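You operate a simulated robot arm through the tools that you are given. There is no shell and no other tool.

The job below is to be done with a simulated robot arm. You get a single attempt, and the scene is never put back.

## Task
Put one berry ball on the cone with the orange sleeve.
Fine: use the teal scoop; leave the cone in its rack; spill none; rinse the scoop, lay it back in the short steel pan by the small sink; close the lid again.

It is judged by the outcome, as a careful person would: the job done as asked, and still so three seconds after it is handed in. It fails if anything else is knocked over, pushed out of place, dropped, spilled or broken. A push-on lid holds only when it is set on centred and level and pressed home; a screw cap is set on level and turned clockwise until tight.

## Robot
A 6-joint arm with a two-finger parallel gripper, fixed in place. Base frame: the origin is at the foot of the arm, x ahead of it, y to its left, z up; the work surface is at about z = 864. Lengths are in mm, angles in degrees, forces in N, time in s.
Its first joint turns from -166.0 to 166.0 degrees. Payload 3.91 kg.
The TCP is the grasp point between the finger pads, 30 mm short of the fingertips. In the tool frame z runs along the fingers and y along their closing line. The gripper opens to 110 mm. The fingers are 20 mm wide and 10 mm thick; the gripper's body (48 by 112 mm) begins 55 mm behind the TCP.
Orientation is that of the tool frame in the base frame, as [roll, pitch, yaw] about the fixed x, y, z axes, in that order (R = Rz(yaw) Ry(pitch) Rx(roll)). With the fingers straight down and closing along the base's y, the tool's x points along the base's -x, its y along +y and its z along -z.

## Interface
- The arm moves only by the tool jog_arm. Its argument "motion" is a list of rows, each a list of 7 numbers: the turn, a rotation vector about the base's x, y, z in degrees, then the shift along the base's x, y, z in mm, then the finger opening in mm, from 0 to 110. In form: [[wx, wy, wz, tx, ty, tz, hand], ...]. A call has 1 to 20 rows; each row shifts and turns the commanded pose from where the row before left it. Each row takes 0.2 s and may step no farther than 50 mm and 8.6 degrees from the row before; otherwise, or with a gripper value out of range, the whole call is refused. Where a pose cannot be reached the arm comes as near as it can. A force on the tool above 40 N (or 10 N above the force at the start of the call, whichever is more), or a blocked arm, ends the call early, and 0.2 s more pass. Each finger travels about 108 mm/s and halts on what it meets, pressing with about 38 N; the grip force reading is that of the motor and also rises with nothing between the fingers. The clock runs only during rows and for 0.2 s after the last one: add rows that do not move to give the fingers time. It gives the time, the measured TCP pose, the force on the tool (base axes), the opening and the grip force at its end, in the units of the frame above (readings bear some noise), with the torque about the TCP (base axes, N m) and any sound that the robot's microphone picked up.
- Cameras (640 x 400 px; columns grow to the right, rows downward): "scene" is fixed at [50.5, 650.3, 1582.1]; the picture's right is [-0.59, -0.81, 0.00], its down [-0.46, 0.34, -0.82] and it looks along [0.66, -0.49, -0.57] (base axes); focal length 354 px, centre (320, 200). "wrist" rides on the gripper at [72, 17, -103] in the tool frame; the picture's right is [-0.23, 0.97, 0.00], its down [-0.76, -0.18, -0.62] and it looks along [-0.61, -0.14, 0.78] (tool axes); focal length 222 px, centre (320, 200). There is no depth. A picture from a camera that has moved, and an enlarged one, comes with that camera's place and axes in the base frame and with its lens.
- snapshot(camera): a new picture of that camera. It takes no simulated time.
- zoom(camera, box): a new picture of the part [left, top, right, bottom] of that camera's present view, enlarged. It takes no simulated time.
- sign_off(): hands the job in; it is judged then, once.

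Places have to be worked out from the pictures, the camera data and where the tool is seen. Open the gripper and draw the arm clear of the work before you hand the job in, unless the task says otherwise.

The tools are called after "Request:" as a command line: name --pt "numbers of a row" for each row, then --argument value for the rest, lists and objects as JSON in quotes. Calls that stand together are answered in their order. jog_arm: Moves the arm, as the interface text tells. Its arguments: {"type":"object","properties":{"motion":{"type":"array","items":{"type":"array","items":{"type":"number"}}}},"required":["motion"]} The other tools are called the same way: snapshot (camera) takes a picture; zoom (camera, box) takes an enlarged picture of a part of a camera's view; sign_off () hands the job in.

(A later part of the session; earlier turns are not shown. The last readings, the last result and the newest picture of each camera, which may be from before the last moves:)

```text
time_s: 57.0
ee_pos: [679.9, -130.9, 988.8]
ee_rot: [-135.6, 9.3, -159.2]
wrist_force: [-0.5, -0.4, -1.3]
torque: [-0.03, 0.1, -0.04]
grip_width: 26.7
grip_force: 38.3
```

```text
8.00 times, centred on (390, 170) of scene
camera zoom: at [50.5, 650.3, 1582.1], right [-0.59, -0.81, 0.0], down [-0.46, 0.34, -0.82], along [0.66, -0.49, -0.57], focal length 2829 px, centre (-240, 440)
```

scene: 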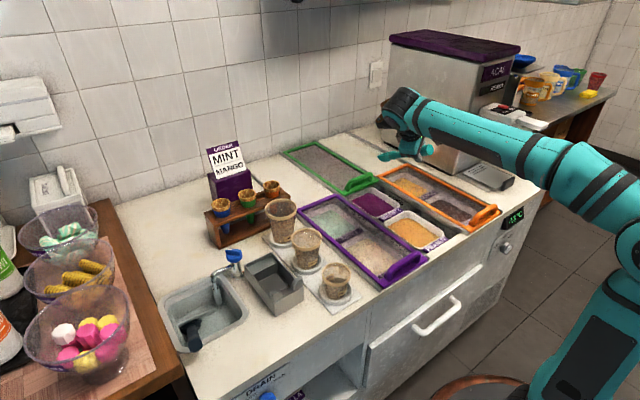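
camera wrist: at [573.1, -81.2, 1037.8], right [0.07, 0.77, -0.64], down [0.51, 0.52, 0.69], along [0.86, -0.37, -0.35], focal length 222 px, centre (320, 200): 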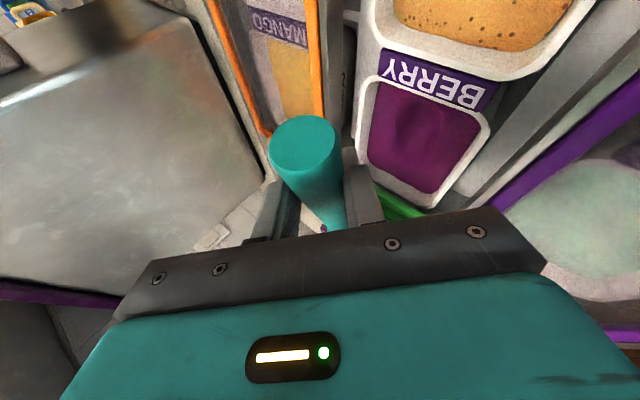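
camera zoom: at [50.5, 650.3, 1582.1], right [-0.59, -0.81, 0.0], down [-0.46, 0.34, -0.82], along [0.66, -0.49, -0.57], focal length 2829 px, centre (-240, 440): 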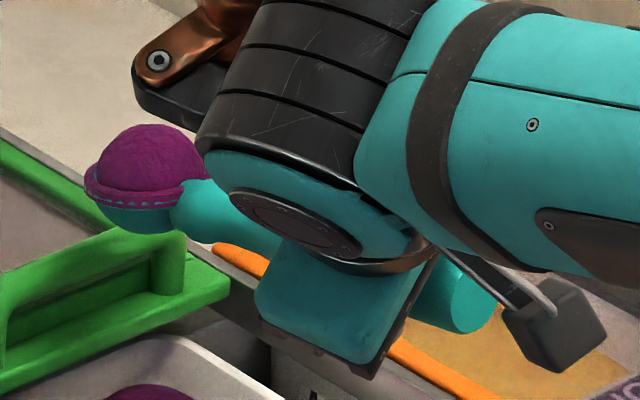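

The ball is seated level. I'll carry it up and across to hover above the orange cone, with the bowl well over the rack.

Request:
jog_arm --pt "0 1 0 0 0 25 0" --pt "0 1 0 0 0 38 0" --pt "0 1 0 3 10 36 0" --pt "0 1 0 9 35 0 0" --pt "0 0 0 11 43 0 0" --pt "0 0 0 11 43 0 0" --pt "0 0 0 11 43 0 0" --pt "0 0 0 11 43 0 0" --pt "0 0 0 11 43 0 0" --pt "0 0 0 11 43 0 0" --pt "0 0 0 9.4 34 0 0" --pt "0 0 0 0 10 0 0" --pt "0 0 0 0 0 0 0"

Request:
snapshot --camera "scene"

Request:
zoom --camera "scene" --box '[220, 120, 340, 220]'

Request:
snapshot --camera "wrist"

```text
time_s: 59.8
ee_pos: [766.8, 215.9, 1088.5]
ee_rot: [-136.8, 5.6, -159.4]
wrist_force: [-0.7, 0.2, -1.3]
torque: [0.01, 0.08, 0.0]
grip_width: 26.4
grip_force: 37.9
```

```text
taken
```

scene: 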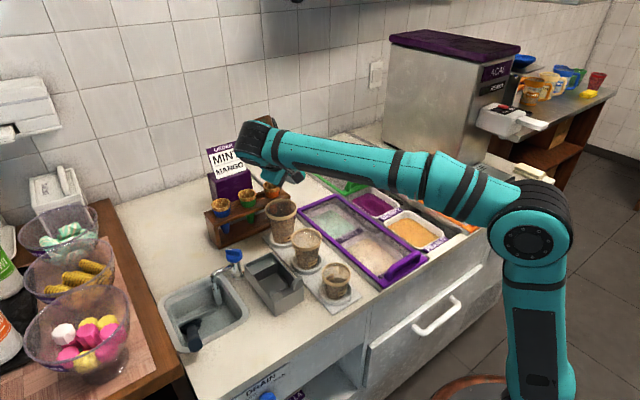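

```text
4.00 times, centred on (280, 170) of scene
camera zoom: at [50.5, 650.3, 1582.1], right [-0.59, -0.81, 0.0], down [-0.46, 0.34, -0.82], along [0.66, -0.49, -0.57], focal length 1415 px, centre (480, 320)
```

zoom: 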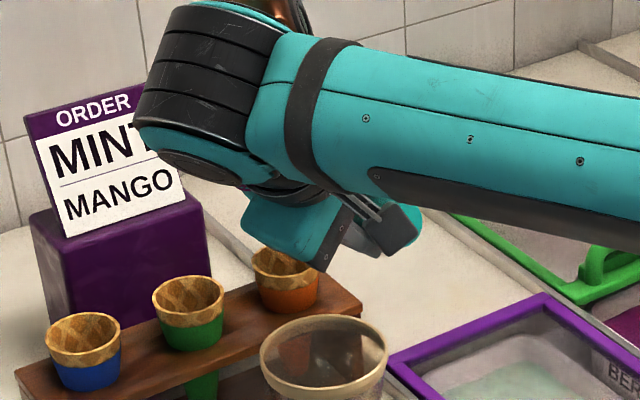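

```text
taken
camera wrist: at [664.0, 265.8, 1145.2], right [0.02, 0.77, -0.64], down [0.55, 0.52, 0.65], along [0.83, -0.37, -0.41], focal length 222 px, centre (320, 200)
```

wrist: 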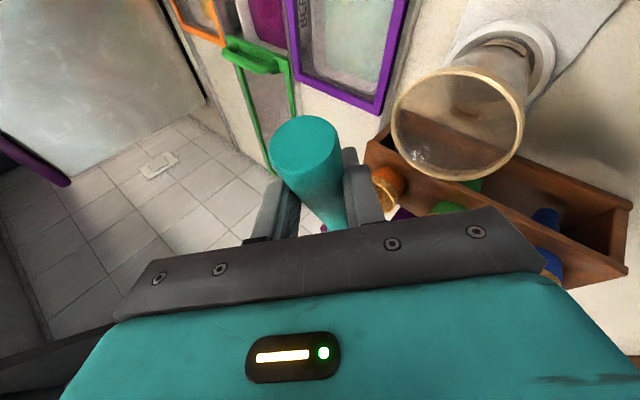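

The bowl is hidden behind the wrist from here. I'll roll the scoop the first 45° about its handle axis while still high, which brings the hand overhead and should bring the bowl into view.

Request:
jog_arm --pt "7.21 0 -2.07 0.1 1 0.4 0" --pt "7.21 0 -2.07 0.1 1 0.4 0" --pt "7.21 0 -2.07 0.1 1 0.4 0" --pt "7.21 0 -2.07 0.1 0.9 0.4 0" --pt "7.21 0 -2.07 0.1 0.9 0.4 0" --pt "7.21 0 -2.07 0.1 0.9 0.3 0" --pt "0 0 0 0 0 0 0"

Request:
zoom --camera "scene" --box '[220, 110, 340, 220]'

Request:
snapshot --camera "wrist"

```text
time_s: 61.4
ee_pos: [769.2, 221.6, 1090.5]
ee_rot: [179.9, 13.8, 180.0]
wrist_force: [0.2, -1.3, -1.3]
torque: [-0.03, 0.1, -0.03]
grip_width: 26.7
grip_force: 38.0
```

```text
3.64 times, centred on (280, 165) of scene
camera zoom: at [50.5, 650.3, 1582.1], right [-0.59, -0.81, 0.0], down [-0.46, 0.34, -0.82], along [0.66, -0.49, -0.57], focal length 1286 px, centre (466, 327)
```

zoom: 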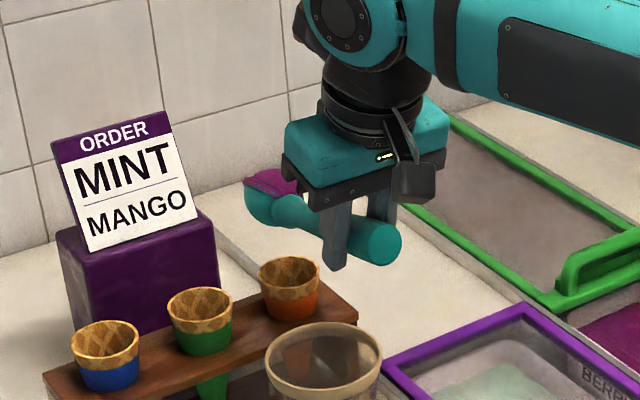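

```text
taken
camera wrist: at [672.6, 238.3, 1173.4], right [0.22, 0.97, 0.06], down [0.59, -0.18, 0.79], along [0.77, -0.14, -0.62], focal length 222 px, centre (320, 200)
```

wrist: 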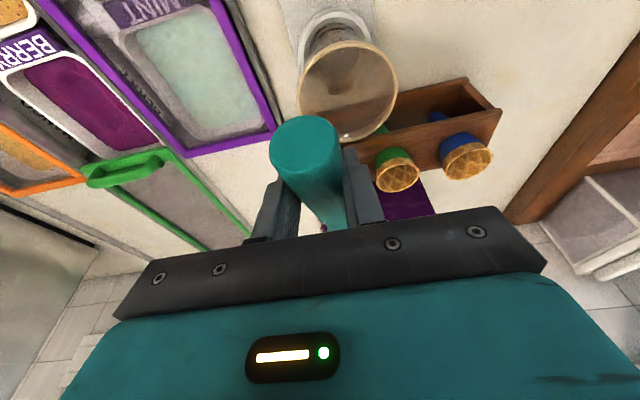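

The ball is still seated. I'll zoom in to compare the bowl's actual position with the cone.

Request:
zoom --camera "scene" --box '[245, 140, 315, 200]'

Request:
zoom --camera "wrist" --box '[250, 90, 390, 240]'

```text
6.67 times, centred on (280, 170) of scene
camera zoom: at [50.5, 650.3, 1582.1], right [-0.59, -0.81, 0.0], down [-0.46, 0.34, -0.82], along [0.66, -0.49, -0.57], focal length 2358 px, centre (587, 400)
```

zoom: 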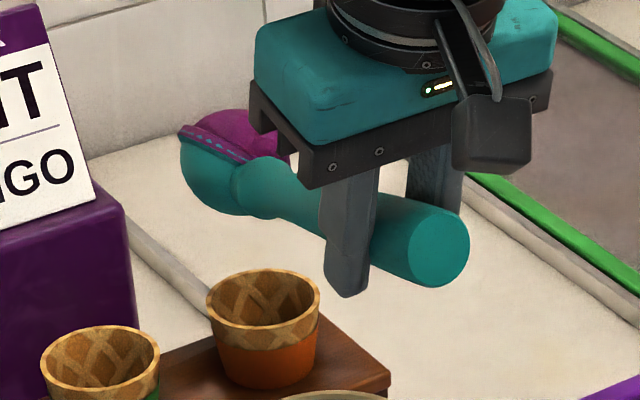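

```text
2.67 times, centred on (320, 165) of wrist
camera zoom: at [672.6, 238.3, 1173.4], right [0.22, 0.97, 0.06], down [0.59, -0.18, 0.79], along [0.77, -0.14, -0.62], focal length 592 px, centre (320, 293)
```

zoom: 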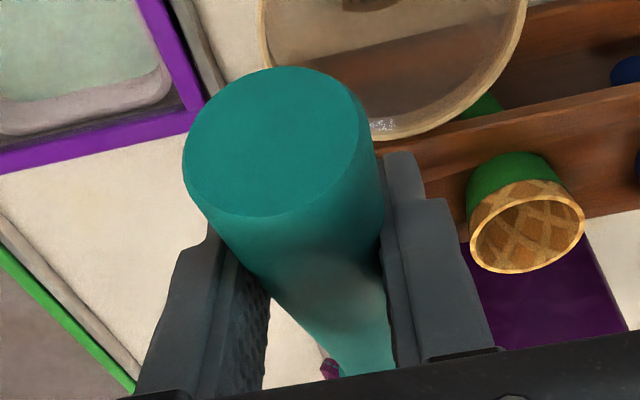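

Request:
zoom --camera "scene" --box '[252, 135, 292, 165]'

```text
13.33 times, centred on (272, 150) of scene
camera zoom: at [50.5, 650.3, 1582.1], right [-0.59, -0.81, 0.0], down [-0.46, 0.34, -0.82], along [0.66, -0.49, -0.57], focal length 4715 px, centre (960, 867)
```

zoom: 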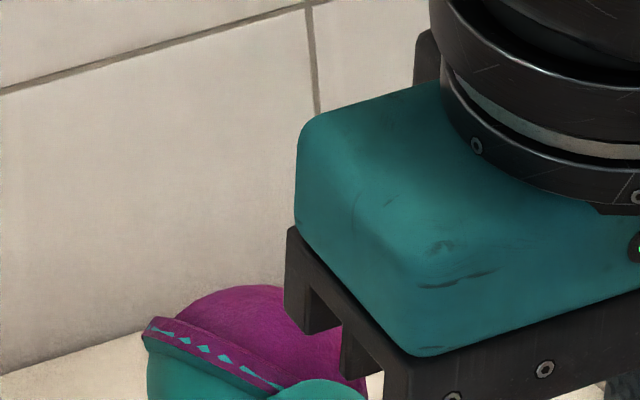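

Request:
zoom --camera "wrist" --box '[300, 200, 350, 240]'

```text
10.00 times, centred on (325, 220) of wrist
camera zoom: at [672.6, 238.3, 1173.4], right [0.22, 0.97, 0.06], down [0.59, -0.18, 0.79], along [0.77, -0.14, -0.62], focal length 2221 px, centre (270, 0)
```

zoom: 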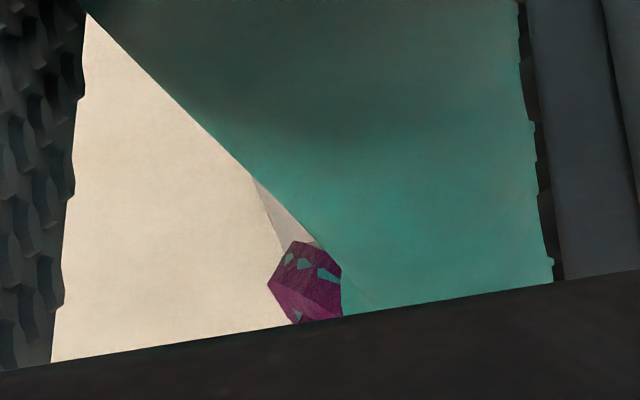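

Correcting for rounding in the camera axes, the ball centre is at about (900, 216, 1059), some 6 mm past the cone's centre in x. I'll shift back, lower to about 40 mm above the cone mouth, and roll on to 90°.

Request:
jog_arm --pt "0 0 0 -3.3 0 -9 0" --pt "0 0 0 -3.3 0 -10 0" --pt "0 0 0 0 0 -10 0" --pt "7.21 0 -2.07 0.27 0.38 0.9 0" --pt "7.21 0 -2.07 0.27 0.38 0.9 0" --pt "7.21 0 -2.07 0.27 0.38 0.9 0" --pt "7.21 0 -2.07 0.27 0.38 0.9 0" --pt "0 0 0 0 0 0 0"

Request:
zoom --camera "scene" --box '[240, 130, 320, 200]'

Request:
snapshot --camera "wrist"

```text
time_s: 63.2
ee_pos: [763.7, 223.7, 1064.2]
ee_rot: [150.7, 10.1, 165.4]
wrist_force: [-0.1, 0.8, -2.9]
torque: [-0.01, 0.11, -0.01]
grip_width: 26.3
grip_force: 37.8
```

```text
5.71 times, centred on (280, 165) of scene
camera zoom: at [50.5, 650.3, 1582.1], right [-0.59, -0.81, 0.0], down [-0.46, 0.34, -0.82], along [0.66, -0.49, -0.57], focal length 2021 px, centre (549, 400)
```

zoom: 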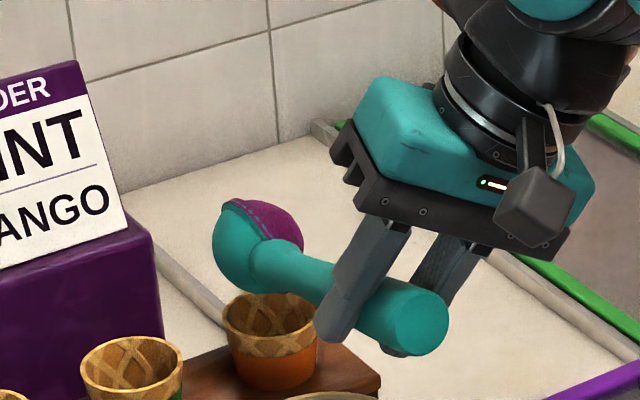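

```text
taken
camera wrist: at [667.3, 210.3, 1149.0], right [0.35, 0.79, 0.51], down [0.53, -0.61, 0.58], along [0.77, 0.07, -0.64], focal length 222 px, centre (320, 200)
```

wrist: 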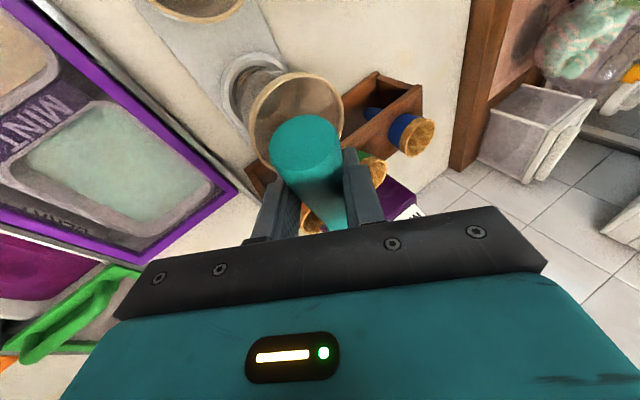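

Request:
zoom --camera "scene" --box '[260, 160, 300, 190]'

Request:
zoom --camera "wrist" --box '[290, 190, 350, 240]'

```text
13.33 times, centred on (280, 175) of scene
camera zoom: at [50.5, 650.3, 1582.1], right [-0.59, -0.81, 0.0], down [-0.46, 0.34, -0.82], along [0.66, -0.49, -0.57], focal length 4715 px, centre (853, 533)
```

zoom: 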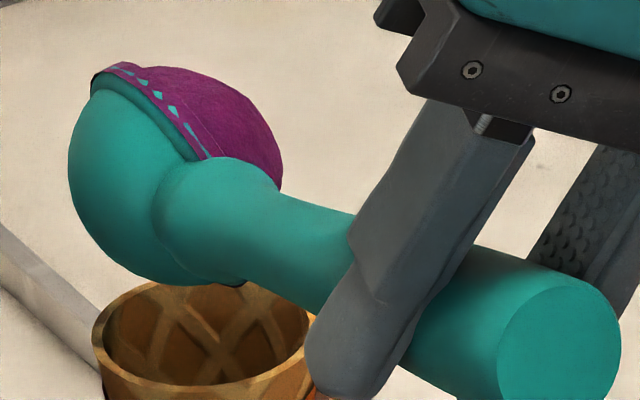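

```text
8.00 times, centred on (320, 215) of wrist
camera zoom: at [667.3, 210.3, 1149.0], right [0.35, 0.79, 0.51], down [0.53, -0.61, 0.58], along [0.77, 0.07, -0.64], focal length 1777 px, centre (320, 80)
```

zoom: 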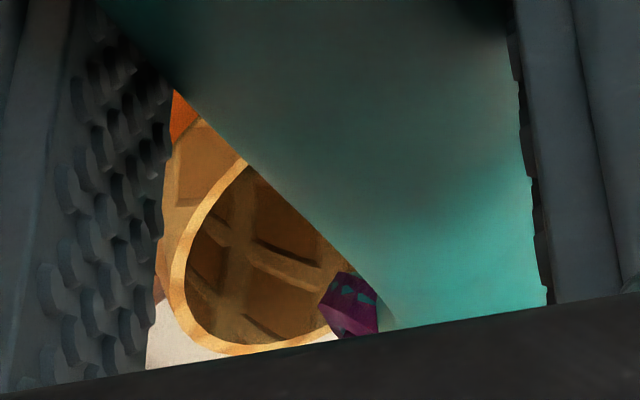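

The wrist view now shows the cone mouth right below the bowl, and the scene view agrees to within a couple of mm: ball at about (894, 216, 1029), cone mouth at about (895, 215, 985). I'll roll to 90° and lower about 9 mm.

Request:
jog_arm --pt "7.21 0 -2.07 0.3 0 -2 0" --pt "7.21 0 -2.07 0.3 0 -2 0" --pt "0 0 0 0 0 -3 0" --pt "0 0 0 0 0 0 0"

Request:
zoom --camera "scene" --box '[250, 155, 310, 200]'

Request:
zoom --camera "wrist" --box '[290, 190, 350, 240]'

```text
time_s: 64.2
ee_pos: [764.0, 223.3, 1057.5]
ee_rot: [136.8, 5.5, 159.4]
wrist_force: [-0.8, -0.4, -1.7]
torque: [-0.02, 0.13, -0.05]
grip_width: 26.3
grip_force: 38.2
```

```text
8.89 times, centred on (280, 178) of scene
camera zoom: at [50.5, 650.3, 1582.1], right [-0.59, -0.81, 0.0], down [-0.46, 0.34, -0.82], along [0.66, -0.49, -0.57], focal length 3144 px, centre (676, 400)
```

zoom: 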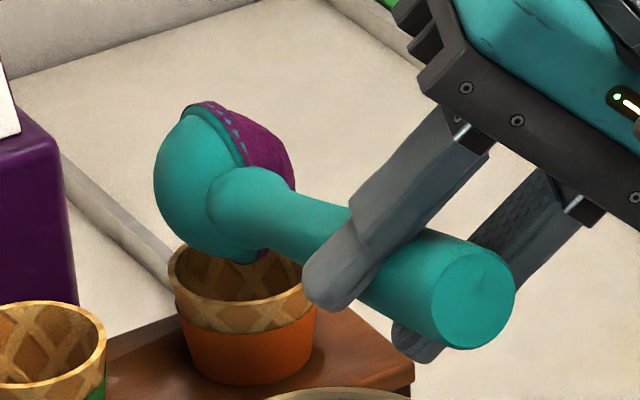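

```text
8.00 times, centred on (320, 215) of wrist
camera zoom: at [666.8, 196.8, 1136.9], right [0.4, 0.61, 0.68], down [0.48, -0.78, 0.41], along [0.78, 0.17, -0.61], focal length 1777 px, centre (320, 80)
```

zoom: 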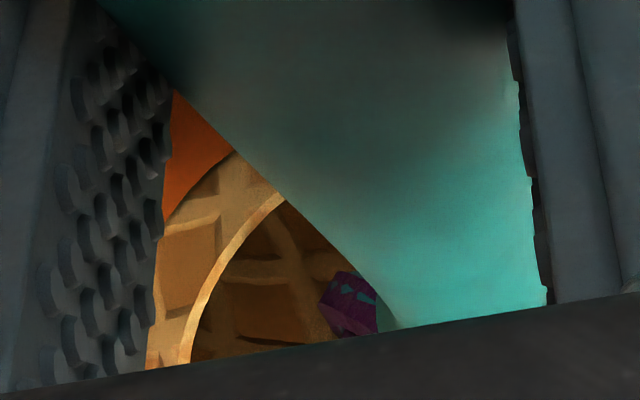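

Ball still held, with the ring just above the cone mouth and centred. I'll roll on in 15° steps and check for release.

Request:
jog_arm --pt "7.21 0 -2.07 0.3 -0.1 0.5 0" --pt "7.21 0 -2.07 0.3 -0.2 0.5 0" --pt "0 0 0 0 0 0 0"

Request:
zoom --camera "scene" --box '[250, 155, 310, 200]'

Request:
zoom --camera "wrist" --box '[290, 190, 350, 240]'

```text
time_s: 65.0
ee_pos: [765.7, 222.7, 1058.9]
ee_rot: [123.5, 0.0, 154.6]
wrist_force: [-0.7, 0.4, -1.9]
torque: [-0.01, 0.06, -0.01]
grip_width: 26.2
grip_force: 38.1
```

```text
8.89 times, centred on (280, 178) of scene
camera zoom: at [50.5, 650.3, 1582.1], right [-0.59, -0.81, 0.0], down [-0.46, 0.34, -0.82], along [0.66, -0.49, -0.57], focal length 3144 px, centre (676, 400)
```

zoom: 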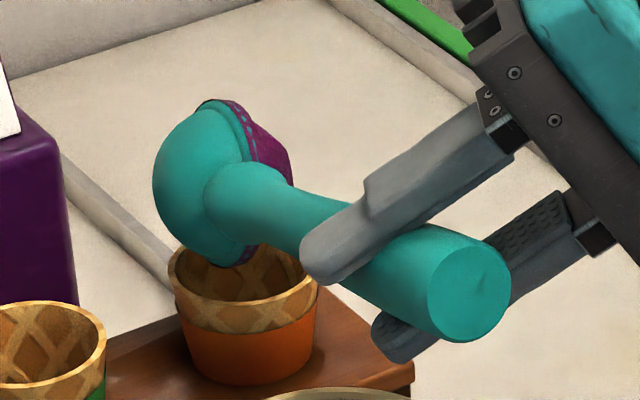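

```text
8.00 times, centred on (320, 215) of wrist
camera zoom: at [664.8, 184.6, 1130.0], right [0.44, 0.39, 0.81], down [0.42, -0.89, 0.2], along [0.79, 0.26, -0.55], focal length 1777 px, centre (320, 80)
```

zoom: 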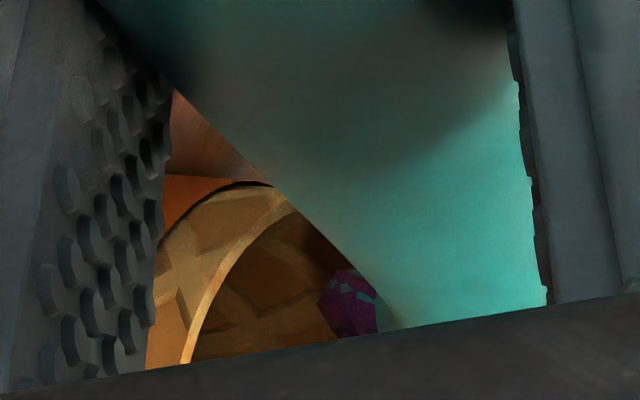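

Request:
jog_arm --pt "7.21 0 -2.07 0 -0.4 -0.5 0" --pt "7.21 0 -2.07 0 -0.4 -1 0" --pt "0 0 0 0 0 -0.5 0" --pt "0 0 0 0 0 0 0"

Request:
zoom --camera "scene" --box '[250, 155, 310, 200]'

Request:
zoom --camera "wrist" --box '[290, 190, 350, 240]'

```text
time_s: 66.0
ee_pos: [765.0, 221.6, 1058.3]
ee_rot: [110.8, -6.7, 151.1]
wrist_force: [0.2, 0.2, -1.9]
torque: [-0.01, 0.1, 0.0]
grip_width: 26.4
grip_force: 38.2
```

```text
8.89 times, centred on (280, 178) of scene
camera zoom: at [50.5, 650.3, 1582.1], right [-0.59, -0.81, 0.0], down [-0.46, 0.34, -0.82], along [0.66, -0.49, -0.57], focal length 3144 px, centre (676, 400)
```

zoom: 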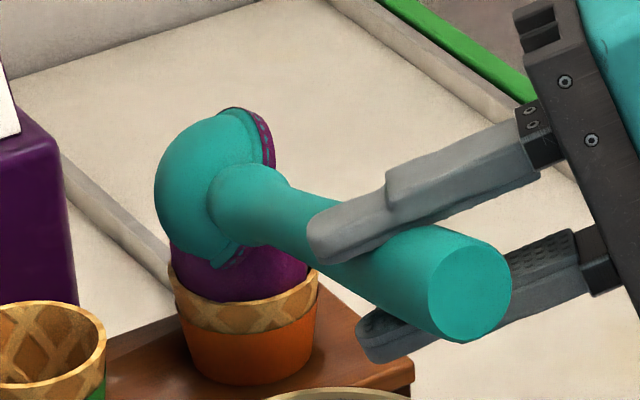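

```text
8.00 times, centred on (320, 215) of wrist
camera zoom: at [661.7, 174.0, 1117.5], right [0.46, 0.14, 0.88], down [0.36, -0.93, -0.03], along [0.81, 0.33, -0.48], focal length 1777 px, centre (320, 80)
```

zoom: 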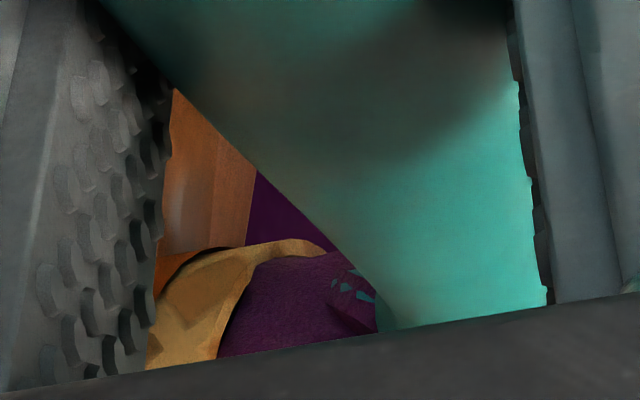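

The ball released and dropped into the cone. I'll back the bowl off slowly along its own axis (away from the ball, toward +y and up), and check.

Request:
jog_arm --pt "0 0 0 0.3 2.2 1.6 0" --pt "0 0 0 0.3 2.2 1.6 0" --pt "0 0 0 0.4 2.6 1.8 0" --pt "0 0 0 0.5 3.2 2.2 0" --pt "0 0 0 0.8 4.5 3.5 0"

Request:
zoom --camera "scene" --box '[250, 155, 310, 200]'

Request:
zoom --camera "wrist" --box '[290, 190, 350, 240]'

```text
time_s: 67.2
ee_pos: [766.8, 235.9, 1068.3]
ee_rot: [110.8, -6.7, 151.2]
wrist_force: [-0.1, 0.5, -0.7]
torque: [0.02, 0.06, -0.03]
grip_width: 26.6
grip_force: 38.1
```

```text
8.89 times, centred on (280, 178) of scene
camera zoom: at [50.5, 650.3, 1582.1], right [-0.59, -0.81, 0.0], down [-0.46, 0.34, -0.82], along [0.66, -0.49, -0.57], focal length 3144 px, centre (676, 400)
```

zoom: 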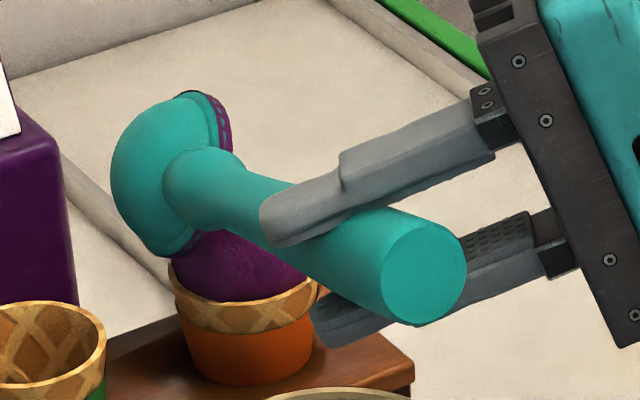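

```text
8.00 times, centred on (320, 215) of wrist
camera zoom: at [664.1, 188.5, 1128.0], right [0.46, 0.14, 0.88], down [0.36, -0.93, -0.03], along [0.81, 0.33, -0.48], focal length 1777 px, centre (320, 80)
```

zoom: 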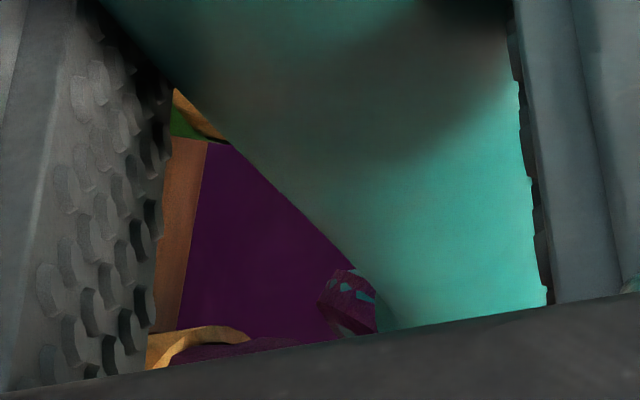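

The ball stays seated in the cone. I'll lift the scoop straight up clear of it.

Request:
jog_arm --pt "0 0 0 0 3 6 0" --pt "0 0 0 0 2 10 0" --pt "0 0 0 0 0 20 0" --pt "0 0 0 0 0 30 0" --pt "0 0 0 0 0 30 0"

Request:
zoom --camera "scene" --box '[220, 120, 340, 220]'

Request:
zoom --camera "scene" --box '[150, 230, 250, 340]'

```text
time_s: 68.4
ee_pos: [767.0, 242.0, 1162.6]
ee_rot: [110.7, -6.6, 151.1]
wrist_force: [0.5, -0.3, -1.2]
torque: [0.02, 0.06, 0.0]
grip_width: 26.4
grip_force: 38.4
```

```text
4.00 times, centred on (280, 170) of scene
camera zoom: at [50.5, 650.3, 1582.1], right [-0.59, -0.81, 0.0], down [-0.46, 0.34, -0.82], along [0.66, -0.49, -0.57], focal length 1415 px, centre (480, 320)
```

zoom: 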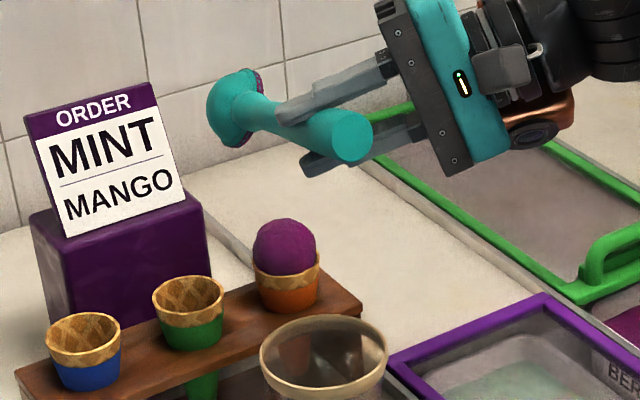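

```text
3.64 times, centred on (200, 285) of scene
camera zoom: at [50.5, 650.3, 1582.1], right [-0.59, -0.81, 0.0], down [-0.46, 0.34, -0.82], along [0.66, -0.49, -0.57], focal length 1286 px, centre (756, -109)
```

zoom: 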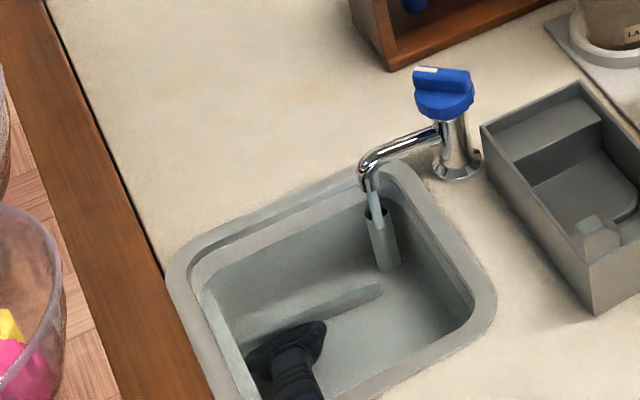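

A clean berry ball is sitting in the orange cone, and the well's water level is steady. Next I'll roll the scoop upright again while moving high over to the sink side.

Request:
jog_arm --pt "-7.21 0 2.07 -8.5 14 2 0" --pt "-7.21 0 2.07 -8.5 14 2 0" --pt "-7.21 0 2.07 -8.5 14 0 0" --pt "-7.21 0 2.07 -8.5 14 0 0" --pt "-7.21 0 2.07 -8.5 14 0 0" --pt "-7.21 0 2.07 -8.5 14 0 0" --pt "-7.21 0 2.07 -8.5 14 0 0" --pt "-7.21 0 2.07 -8.5 14 0 0" --pt "-7.21 0 2.07 -8.5 14 0 0" --pt "-7.21 0 2.07 -8.5 14 0 0" --pt "-7.21 0 2.07 -8.5 14 0 0" --pt "-7.21 0 2.07 -8.5 14 0 0" --pt "-7.21 0 2.07 -8.5 14 0 0" --pt "-7.21 0 2.07 -8.5 14 0 0" --pt "-7.21 0 2.07 -8.5 14 0 0" --pt "-7.21 0 2.07 -8.5 14 0 0"

Request:
snapshot --camera "scene"

Request:
snapshot --camera "wrist"

```text
time_s: 71.8
ee_pos: [630.8, 466.0, 1168.0]
ee_rot: [-136.9, 5.6, -159.4]
wrist_force: [-1.4, -1.2, -0.2]
torque: [0.06, 0.05, -0.02]
grip_width: 26.4
grip_force: 37.9
```

```text
taken
```

scene: 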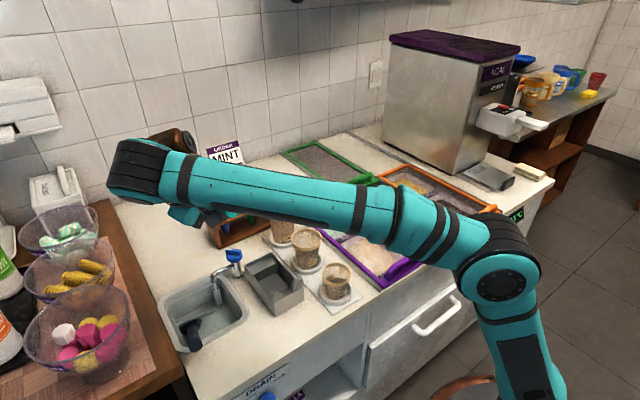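

```text
taken
camera wrist: at [526.7, 515.4, 1224.4], right [0.02, 0.77, -0.64], down [0.55, 0.52, 0.65], along [0.83, -0.37, -0.41], focal length 222 px, centre (320, 200)
```

wrist: 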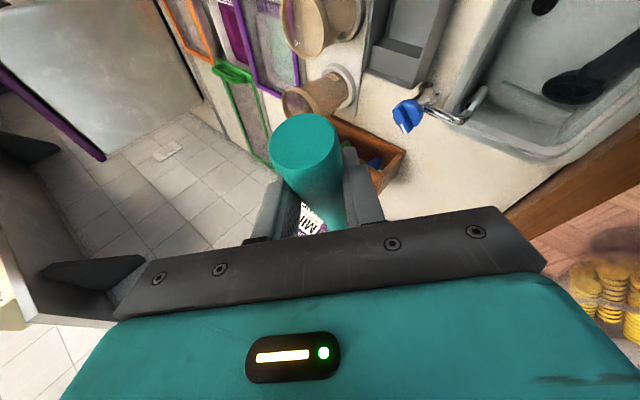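

I'll roll to 45° so the hand is vertical (clear of the black scoop, and visible), pitch the bowl down, and hover beside the spout over the sink.

Request:
jog_arm --pt "7.21 0 -2.07 -5.9 5.4 -12 0" --pt "7.21 0 -2.07 -5.9 5.4 -13 0" --pt "7.21 0 -2.07 -5.9 5.4 -15 0" --pt "7.21 0 -2.07 -5.9 5.4 -15 0" --pt "7.21 0 -2.07 -5.9 5.4 -15 0" --pt "7.21 0 -2.07 -5.9 5.4 -15 0" --pt "0 6.33 0 -5.9 5.4 -15 0" --pt "0 6.33 0 -5.9 5.5 -15 0" --pt "0 6.34 0 -5.9 5.5 -18 0" --pt "0 0 0 0 0 0 0"

Request:
snapshot --camera "scene"

Request:
zoom --camera "scene" --box '[160, 200, 290, 320]'

Request:
snapshot --camera "wrist"

```text
time_s: 74.0
ee_pos: [576.8, 515.5, 1033.7]
ee_rot: [180.0, -5.4, 180.0]
wrist_force: [-0.2, -0.1, -0.6]
torque: [0.01, 0.07, 0.02]
grip_width: 26.2
grip_force: 37.9
```

```text
taken
```

scene: 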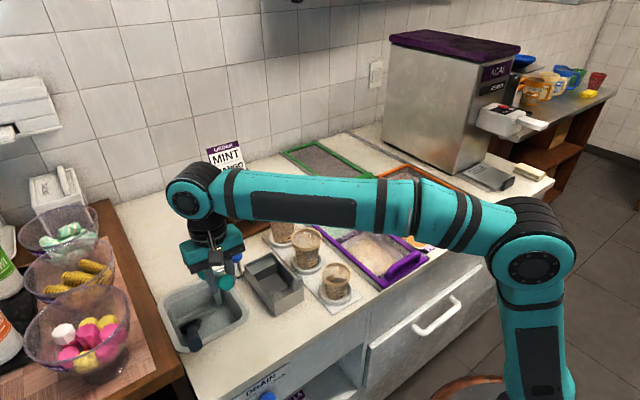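

```text
3.33 times, centred on (225, 260) of scene
camera zoom: at [50.5, 650.3, 1582.1], right [-0.59, -0.81, 0.0], down [-0.46, 0.34, -0.82], along [0.66, -0.49, -0.57], focal length 1179 px, centre (637, 0)
```

zoom: 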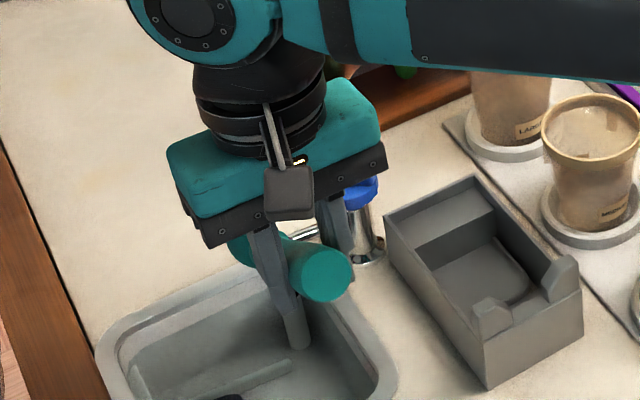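

```text
taken
camera wrist: at [513.9, 531.5, 1144.2], right [0.23, 0.97, -0.02], down [0.82, -0.18, 0.55], along [0.53, -0.14, -0.84], focal length 222 px, centre (320, 200)
```

wrist: 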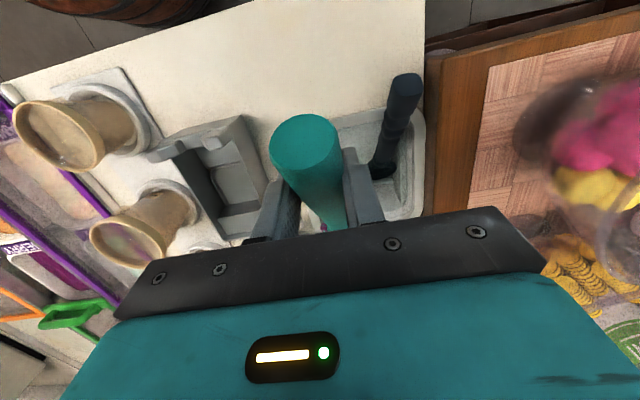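

The hover position matches the calculation. I'll lower the bowl into the sink beside the spout, then slide it under the stream, watching the force.

Request:
jog_arm --pt "0 0 0 0 0 -25 0" --pt "0 0 0 0 0 -25 0" --pt "0 0 0 0 0 -20 0" --pt "0 0 0 0 0 -15 0" --pt "0 0 0 0 0 -12 0" --pt "0 0 0 0 0 -10 0" --pt "0 0 0 0 0 0 0"

Request:
zoom --camera "scene" --box '[160, 220, 290, 340]'

Request:
snapshot --camera "wrist"

```text
time_s: 75.6
ee_pos: [576.8, 514.2, 928.1]
ee_rot: [179.9, -5.3, 180.0]
wrist_force: [0.4, 0.4, -1.1]
torque: [0.02, 0.07, 0.01]
grip_width: 26.6
grip_force: 37.8
```

```text
3.33 times, centred on (225, 280) of scene
camera zoom: at [50.5, 650.3, 1582.1], right [-0.59, -0.81, 0.0], down [-0.46, 0.34, -0.82], along [0.66, -0.49, -0.57], focal length 1179 px, centre (637, -67)
```

zoom: 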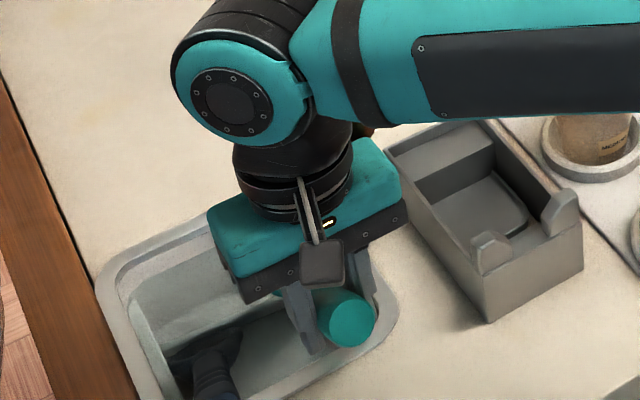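

```text
taken
camera wrist: at [513.6, 531.1, 1037.5], right [0.23, 0.97, -0.02], down [0.82, -0.18, 0.55], along [0.53, -0.14, -0.83], focal length 222 px, centre (320, 200)
```

wrist: 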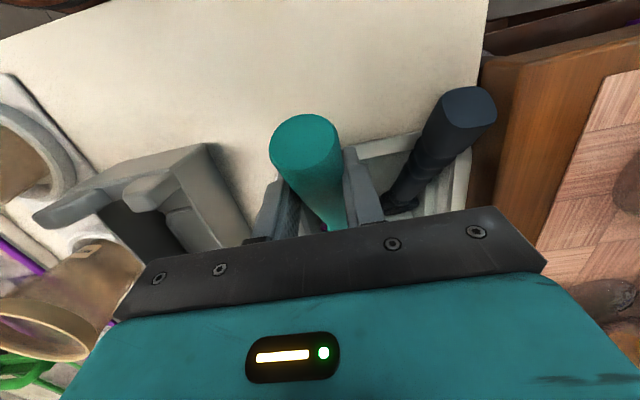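

No contact. I'll slide the bowl under the stream in small steps.

Request:
jog_arm --pt "0 0 0 6 -0.5 -0.5 0" --pt "0 0 0 6 -0.5 -0.5 0" --pt "0 0 0 6 -1 -0.5 0" --pt "0 0 0 6 -1 -0.5 0" --pt "0 0 0 5 -0.5 0 0" --pt "0 0 0 0 0 0 0" --pt "0 0 0 0 0 0 0"

Request:
zoom --camera "scene" --box '[160, 220, 290, 340]'

Request:
zoom --camera "wrist" --box '[280, 170, 370, 240]'

```text
time_s: 77.2
ee_pos: [605.5, 512.0, 925.2]
ee_rot: [-180.0, -5.3, -179.9]
wrist_force: [-9.8, 4.8, 0.6]
torque: [0.39, 0.85, 0.41]
grip_width: 26.7
grip_force: 38.2
```

```text
3.33 times, centred on (225, 280) of scene
camera zoom: at [50.5, 650.3, 1582.1], right [-0.59, -0.81, 0.0], down [-0.46, 0.34, -0.82], along [0.66, -0.49, -0.57], focal length 1179 px, centre (637, -67)
```

zoom: 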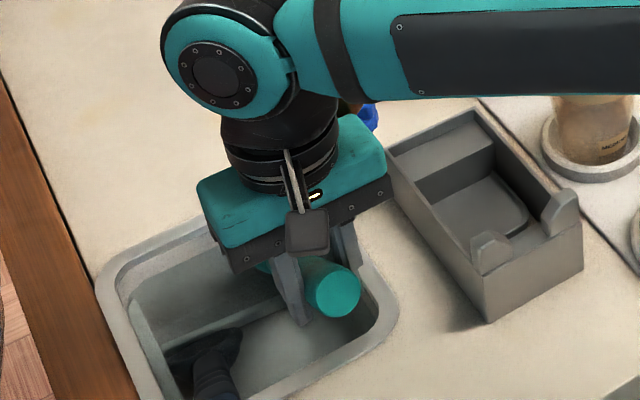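

```text
5.71 times, centred on (325, 205) of wrist
camera zoom: at [541.7, 527.9, 1035.4], right [0.23, 0.97, -0.02], down [0.82, -0.18, 0.55], along [0.53, -0.14, -0.83], focal length 1269 px, centre (291, 171)
```

zoom: 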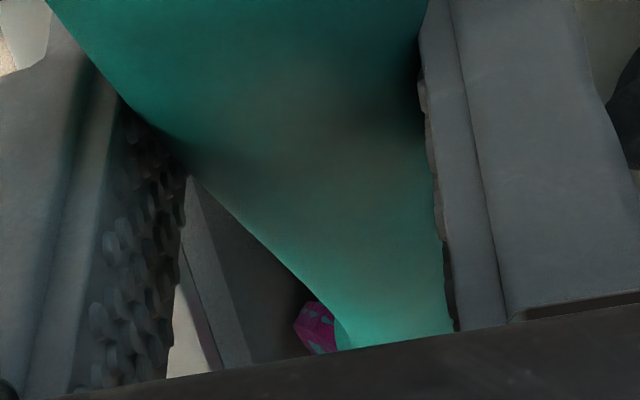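

The bowl touched something at its lower, far-right side: with this tilt, most likely the standpipe. I'll back off, rise about 17 mm (still under the spout), and slide in again.

Request:
jog_arm --pt "0 0 0 -5 2 0 0" --pt "0 0 0 -4 1 2 0" --pt "0 0 0 0 0 8 0" --pt "0 0 0 0 0 7 0" --pt "0 0 0 4 -1 0 0" --pt "0 0 0 4 -1 0 0" --pt "0 0 0 0 0 0 0"

Request:
zoom --camera "wrist" --box '[280, 170, 370, 240]'

Request:
zoom --camera "scene" --box '[190, 250, 270, 320]'

```text
time_s: 78.8
ee_pos: [606.6, 512.6, 942.6]
ee_rot: [180.0, -5.3, 180.0]
wrist_force: [-0.6, -0.1, -1.9]
torque: [-0.02, 0.01, -0.02]
grip_width: 26.4
grip_force: 38.2
```

```text
5.71 times, centred on (325, 205) of wrist
camera zoom: at [541.2, 528.8, 1052.3], right [0.23, 0.97, -0.02], down [0.82, -0.18, 0.55], along [0.53, -0.14, -0.83], focal length 1269 px, centre (291, 171)
```

zoom: 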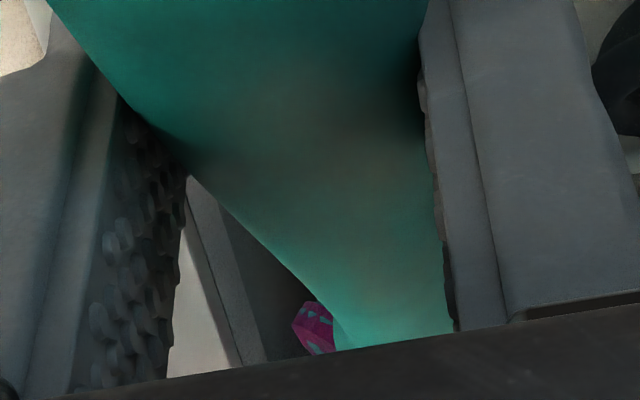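

```text
5.71 times, centred on (230, 285) of scene
camera zoom: at [50.5, 650.3, 1582.1], right [-0.59, -0.81, 0.0], down [-0.46, 0.34, -0.82], along [0.66, -0.49, -0.57], focal length 2021 px, centre (834, -286)
```

zoom: 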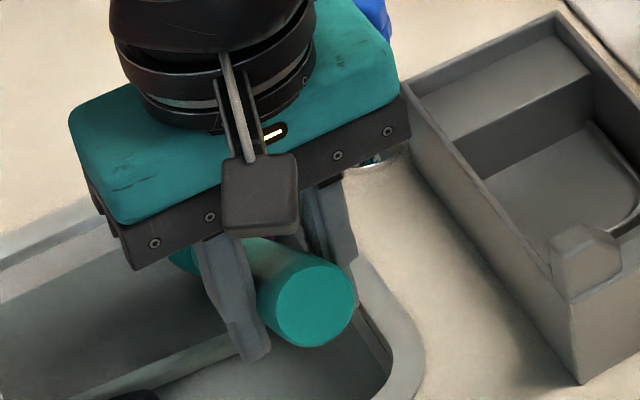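

Clear now, but by my geometry the stream falls just past the lip. I'll slide 9 mm further in and 5 mm toward the tap.

Request:
jog_arm --pt "0 0 0 3 -1.5 0 0" --pt "0 0 0 3 -1.5 0 0" --pt "0 0 0 3 -2 0 0" --pt "0 0 0 0 0 0 0" --pt "0 0 0 0 0 0 0" --pt "0 0 0 0 0 0 0" --pt "0 0 0 0 0 0 0" --pt "0 0 0 0 0 0 0"

Request:
zoom --camera "wrist" --box '[300, 210, 350, 240]'

Request:
zoom --camera "scene" --box '[190, 250, 270, 320]'

```text
time_s: 80.6
ee_pos: [613.9, 506.1, 943.1]
ee_rot: [-180.0, -5.2, -179.9]
wrist_force: [-7.2, 4.1, 8.9]
torque: [0.32, -0.62, 0.42]
grip_width: 26.7
grip_force: 37.8
```

```text
12.80 times, centred on (325, 225) of wrist
camera zoom: at [549.6, 523.7, 1052.4], right [0.23, 0.97, -0.02], down [0.82, -0.18, 0.55], along [0.53, -0.14, -0.83], focal length 2843 px, centre (256, -120)
```

zoom: 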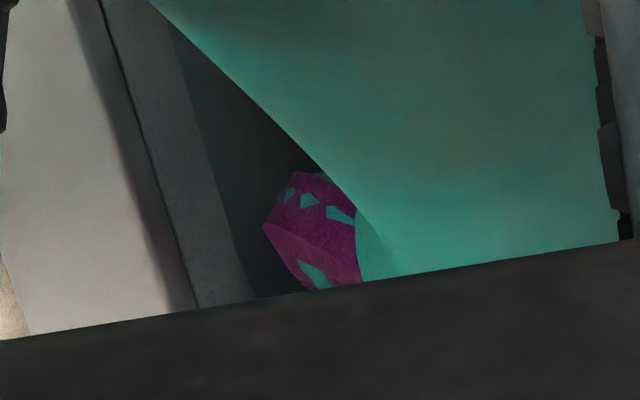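

```text
5.71 times, centred on (230, 285) of scene
camera zoom: at [50.5, 650.3, 1582.1], right [-0.59, -0.81, 0.0], down [-0.46, 0.34, -0.82], along [0.66, -0.49, -0.57], focal length 2021 px, centre (834, -286)
```

zoom: 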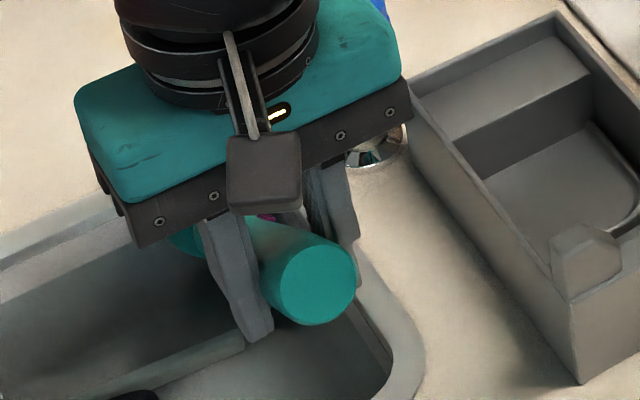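

The lip is resting on the standpipe, whose top seems nearer z 846, so there isn't room for the bowl between it and the spout. This is a running-water dipper well, so I'll back off and dip the bowl into the well water in open space, with a steeper handle so the fingers clear the sink rim.

Request:
jog_arm --pt "0 0 0 -8 4 1 0" --pt "0 0 0 -9 4 4 0" --pt "0 0 0 -8 4 5 0" --pt "0 7.5 0 6.6 1.5 13.2 0" --pt "0 7.5 0 5.6 1.5 13.2 0" --pt "0 0 0 0 0 0 0"

Request:
zoom --camera "scene" --box '[160, 220, 290, 340]'

Request:
snapshot --camera "wrist"

```text
time_s: 82.0
ee_pos: [601.8, 524.2, 978.9]
ee_rot: [179.9, -20.4, -179.9]
wrist_force: [0.9, -0.6, -1.4]
torque: [0.02, 0.06, 0.01]
grip_width: 26.6
grip_force: 38.0
```

```text
3.33 times, centred on (225, 280) of scene
camera zoom: at [50.5, 650.3, 1582.1], right [-0.59, -0.81, 0.0], down [-0.46, 0.34, -0.82], along [0.66, -0.49, -0.57], focal length 1179 px, centre (637, -67)
```

zoom: 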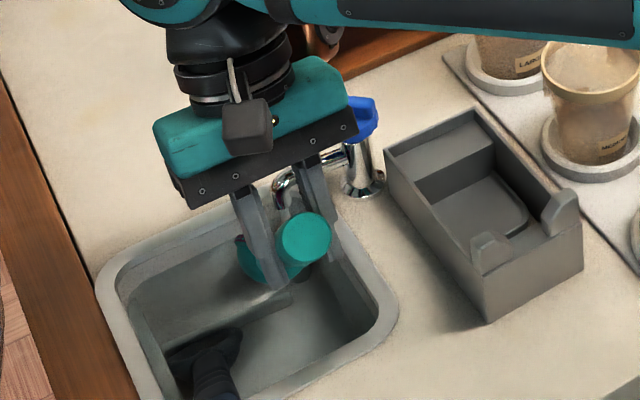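

```text
taken
camera wrist: at [568.7, 539.2, 1101.4], right [0.21, 0.97, -0.08], down [0.93, -0.18, 0.32], along [0.3, -0.14, -0.94], focal length 222 px, centre (320, 200)
```

wrist: 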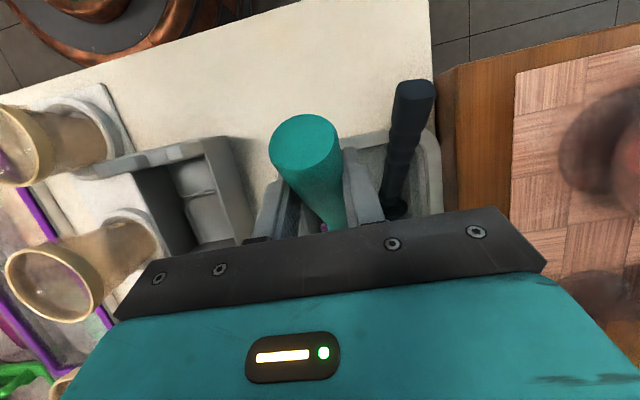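

All clear. I'll lower the bowl into the water.

Request:
jog_arm --pt "0 0 0 0 -1 -15 0" --pt "0 0 0 0 0 -15 0" --pt "0 0 0 0 0 -12 0" --pt "0 0 0 0 0 -8 0" --pt "0 0 0 0 0 -6 0" --pt "0 0 0 0 0 -5 0" --pt "0 0 0 0 0 0 0"

Request:
zoom --camera "scene" --box '[160, 220, 290, 340]'

Request:
zoom --camera "wrist" --box '[250, 150, 400, 240]'

```text
time_s: 83.6
ee_pos: [601.8, 520.8, 917.0]
ee_rot: [179.9, -20.3, 180.0]
wrist_force: [0.0, -0.2, -1.3]
torque: [-0.03, 0.06, -0.02]
grip_width: 26.3
grip_force: 37.9
```

```text
3.33 times, centred on (225, 280) of scene
camera zoom: at [50.5, 650.3, 1582.1], right [-0.59, -0.81, 0.0], down [-0.46, 0.34, -0.82], along [0.66, -0.49, -0.57], focal length 1179 px, centre (637, -67)
```

zoom: 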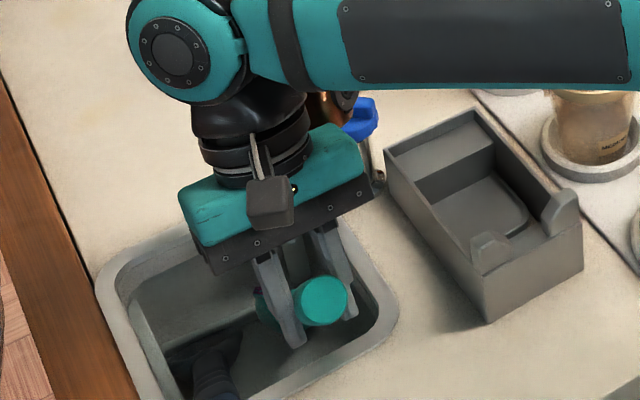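

```text
4.27 times, centred on (325, 195) of wrist
camera zoom: at [568.3, 537.6, 1039.4], right [0.21, 0.97, -0.08], down [0.93, -0.18, 0.32], along [0.3, -0.14, -0.94], focal length 948 px, centre (299, 221)
```

zoom: 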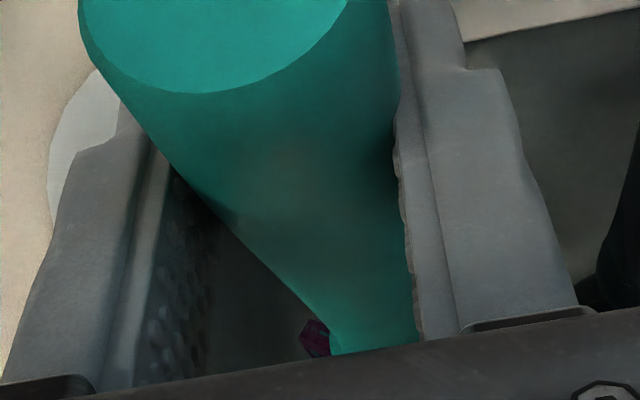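

The bowl is under the water line with no contact. I'll swish it gently back and forth for a few seconds, keeping clear of the black scoop.

Request:
jog_arm --pt "0 0 0 -8 -4 0 0" --pt "0 0 0 -8 -4 0 0" --pt "4.8 0 -5.7 8 2 0 0" --pt "4.8 0 -5.7 8 2 0 0" --pt "-4.8 0 5.7 -8 -2 0 0" --pt "-4.8 0 5.7 -8 -2 0 0" --pt "0 0 0 8 3 3 0" --pt "0 0 0 8 3 -3 0" --pt "-4.8 0 5.7 -8 -3 0 0" --pt "4.8 0 -5.7 -8 -3 0 0" --pt "0 0 0 8 2 0 0" --pt "0 0 0 8 2 0 0" --pt "0 0 0 0 0 0 0" --pt "0 0 0 0 0 0 0"

Request:
zoom --camera "wrist" --box '[300, 210, 350, 240]'

Request:
zoom --camera "scene" --box '[160, 220, 290, 340]'

```text
time_s: 86.6
ee_pos: [602.2, 517.3, 917.8]
ee_rot: [-180.0, -20.4, -179.9]
wrist_force: [1.1, 0.4, -1.7]
torque: [0.01, 0.07, -0.01]
grip_width: 26.1
grip_force: 37.4
```

```text
12.80 times, centred on (325, 225) of wrist
camera zoom: at [568.4, 533.5, 1039.9], right [0.21, 0.97, -0.08], down [0.93, -0.18, 0.32], along [0.3, -0.14, -0.94], focal length 2843 px, centre (256, -120)
```

zoom: 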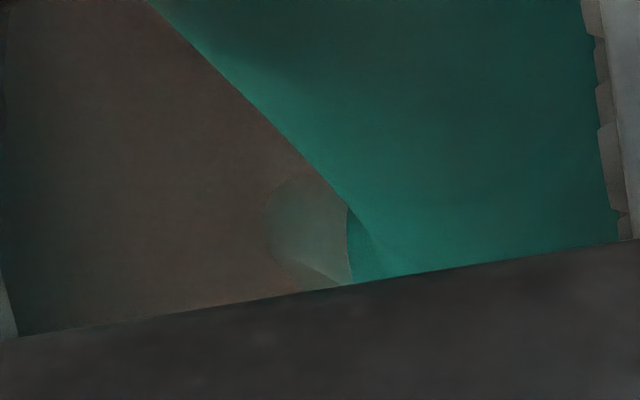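

```text
3.33 times, centred on (225, 280) of scene
camera zoom: at [50.5, 650.3, 1582.1], right [-0.59, -0.81, 0.0], down [-0.46, 0.34, -0.82], along [0.66, -0.49, -0.57], focal length 1179 px, centre (637, -67)
```

zoom: 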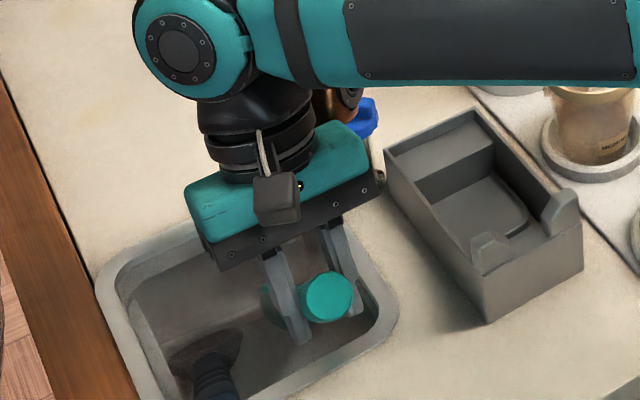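

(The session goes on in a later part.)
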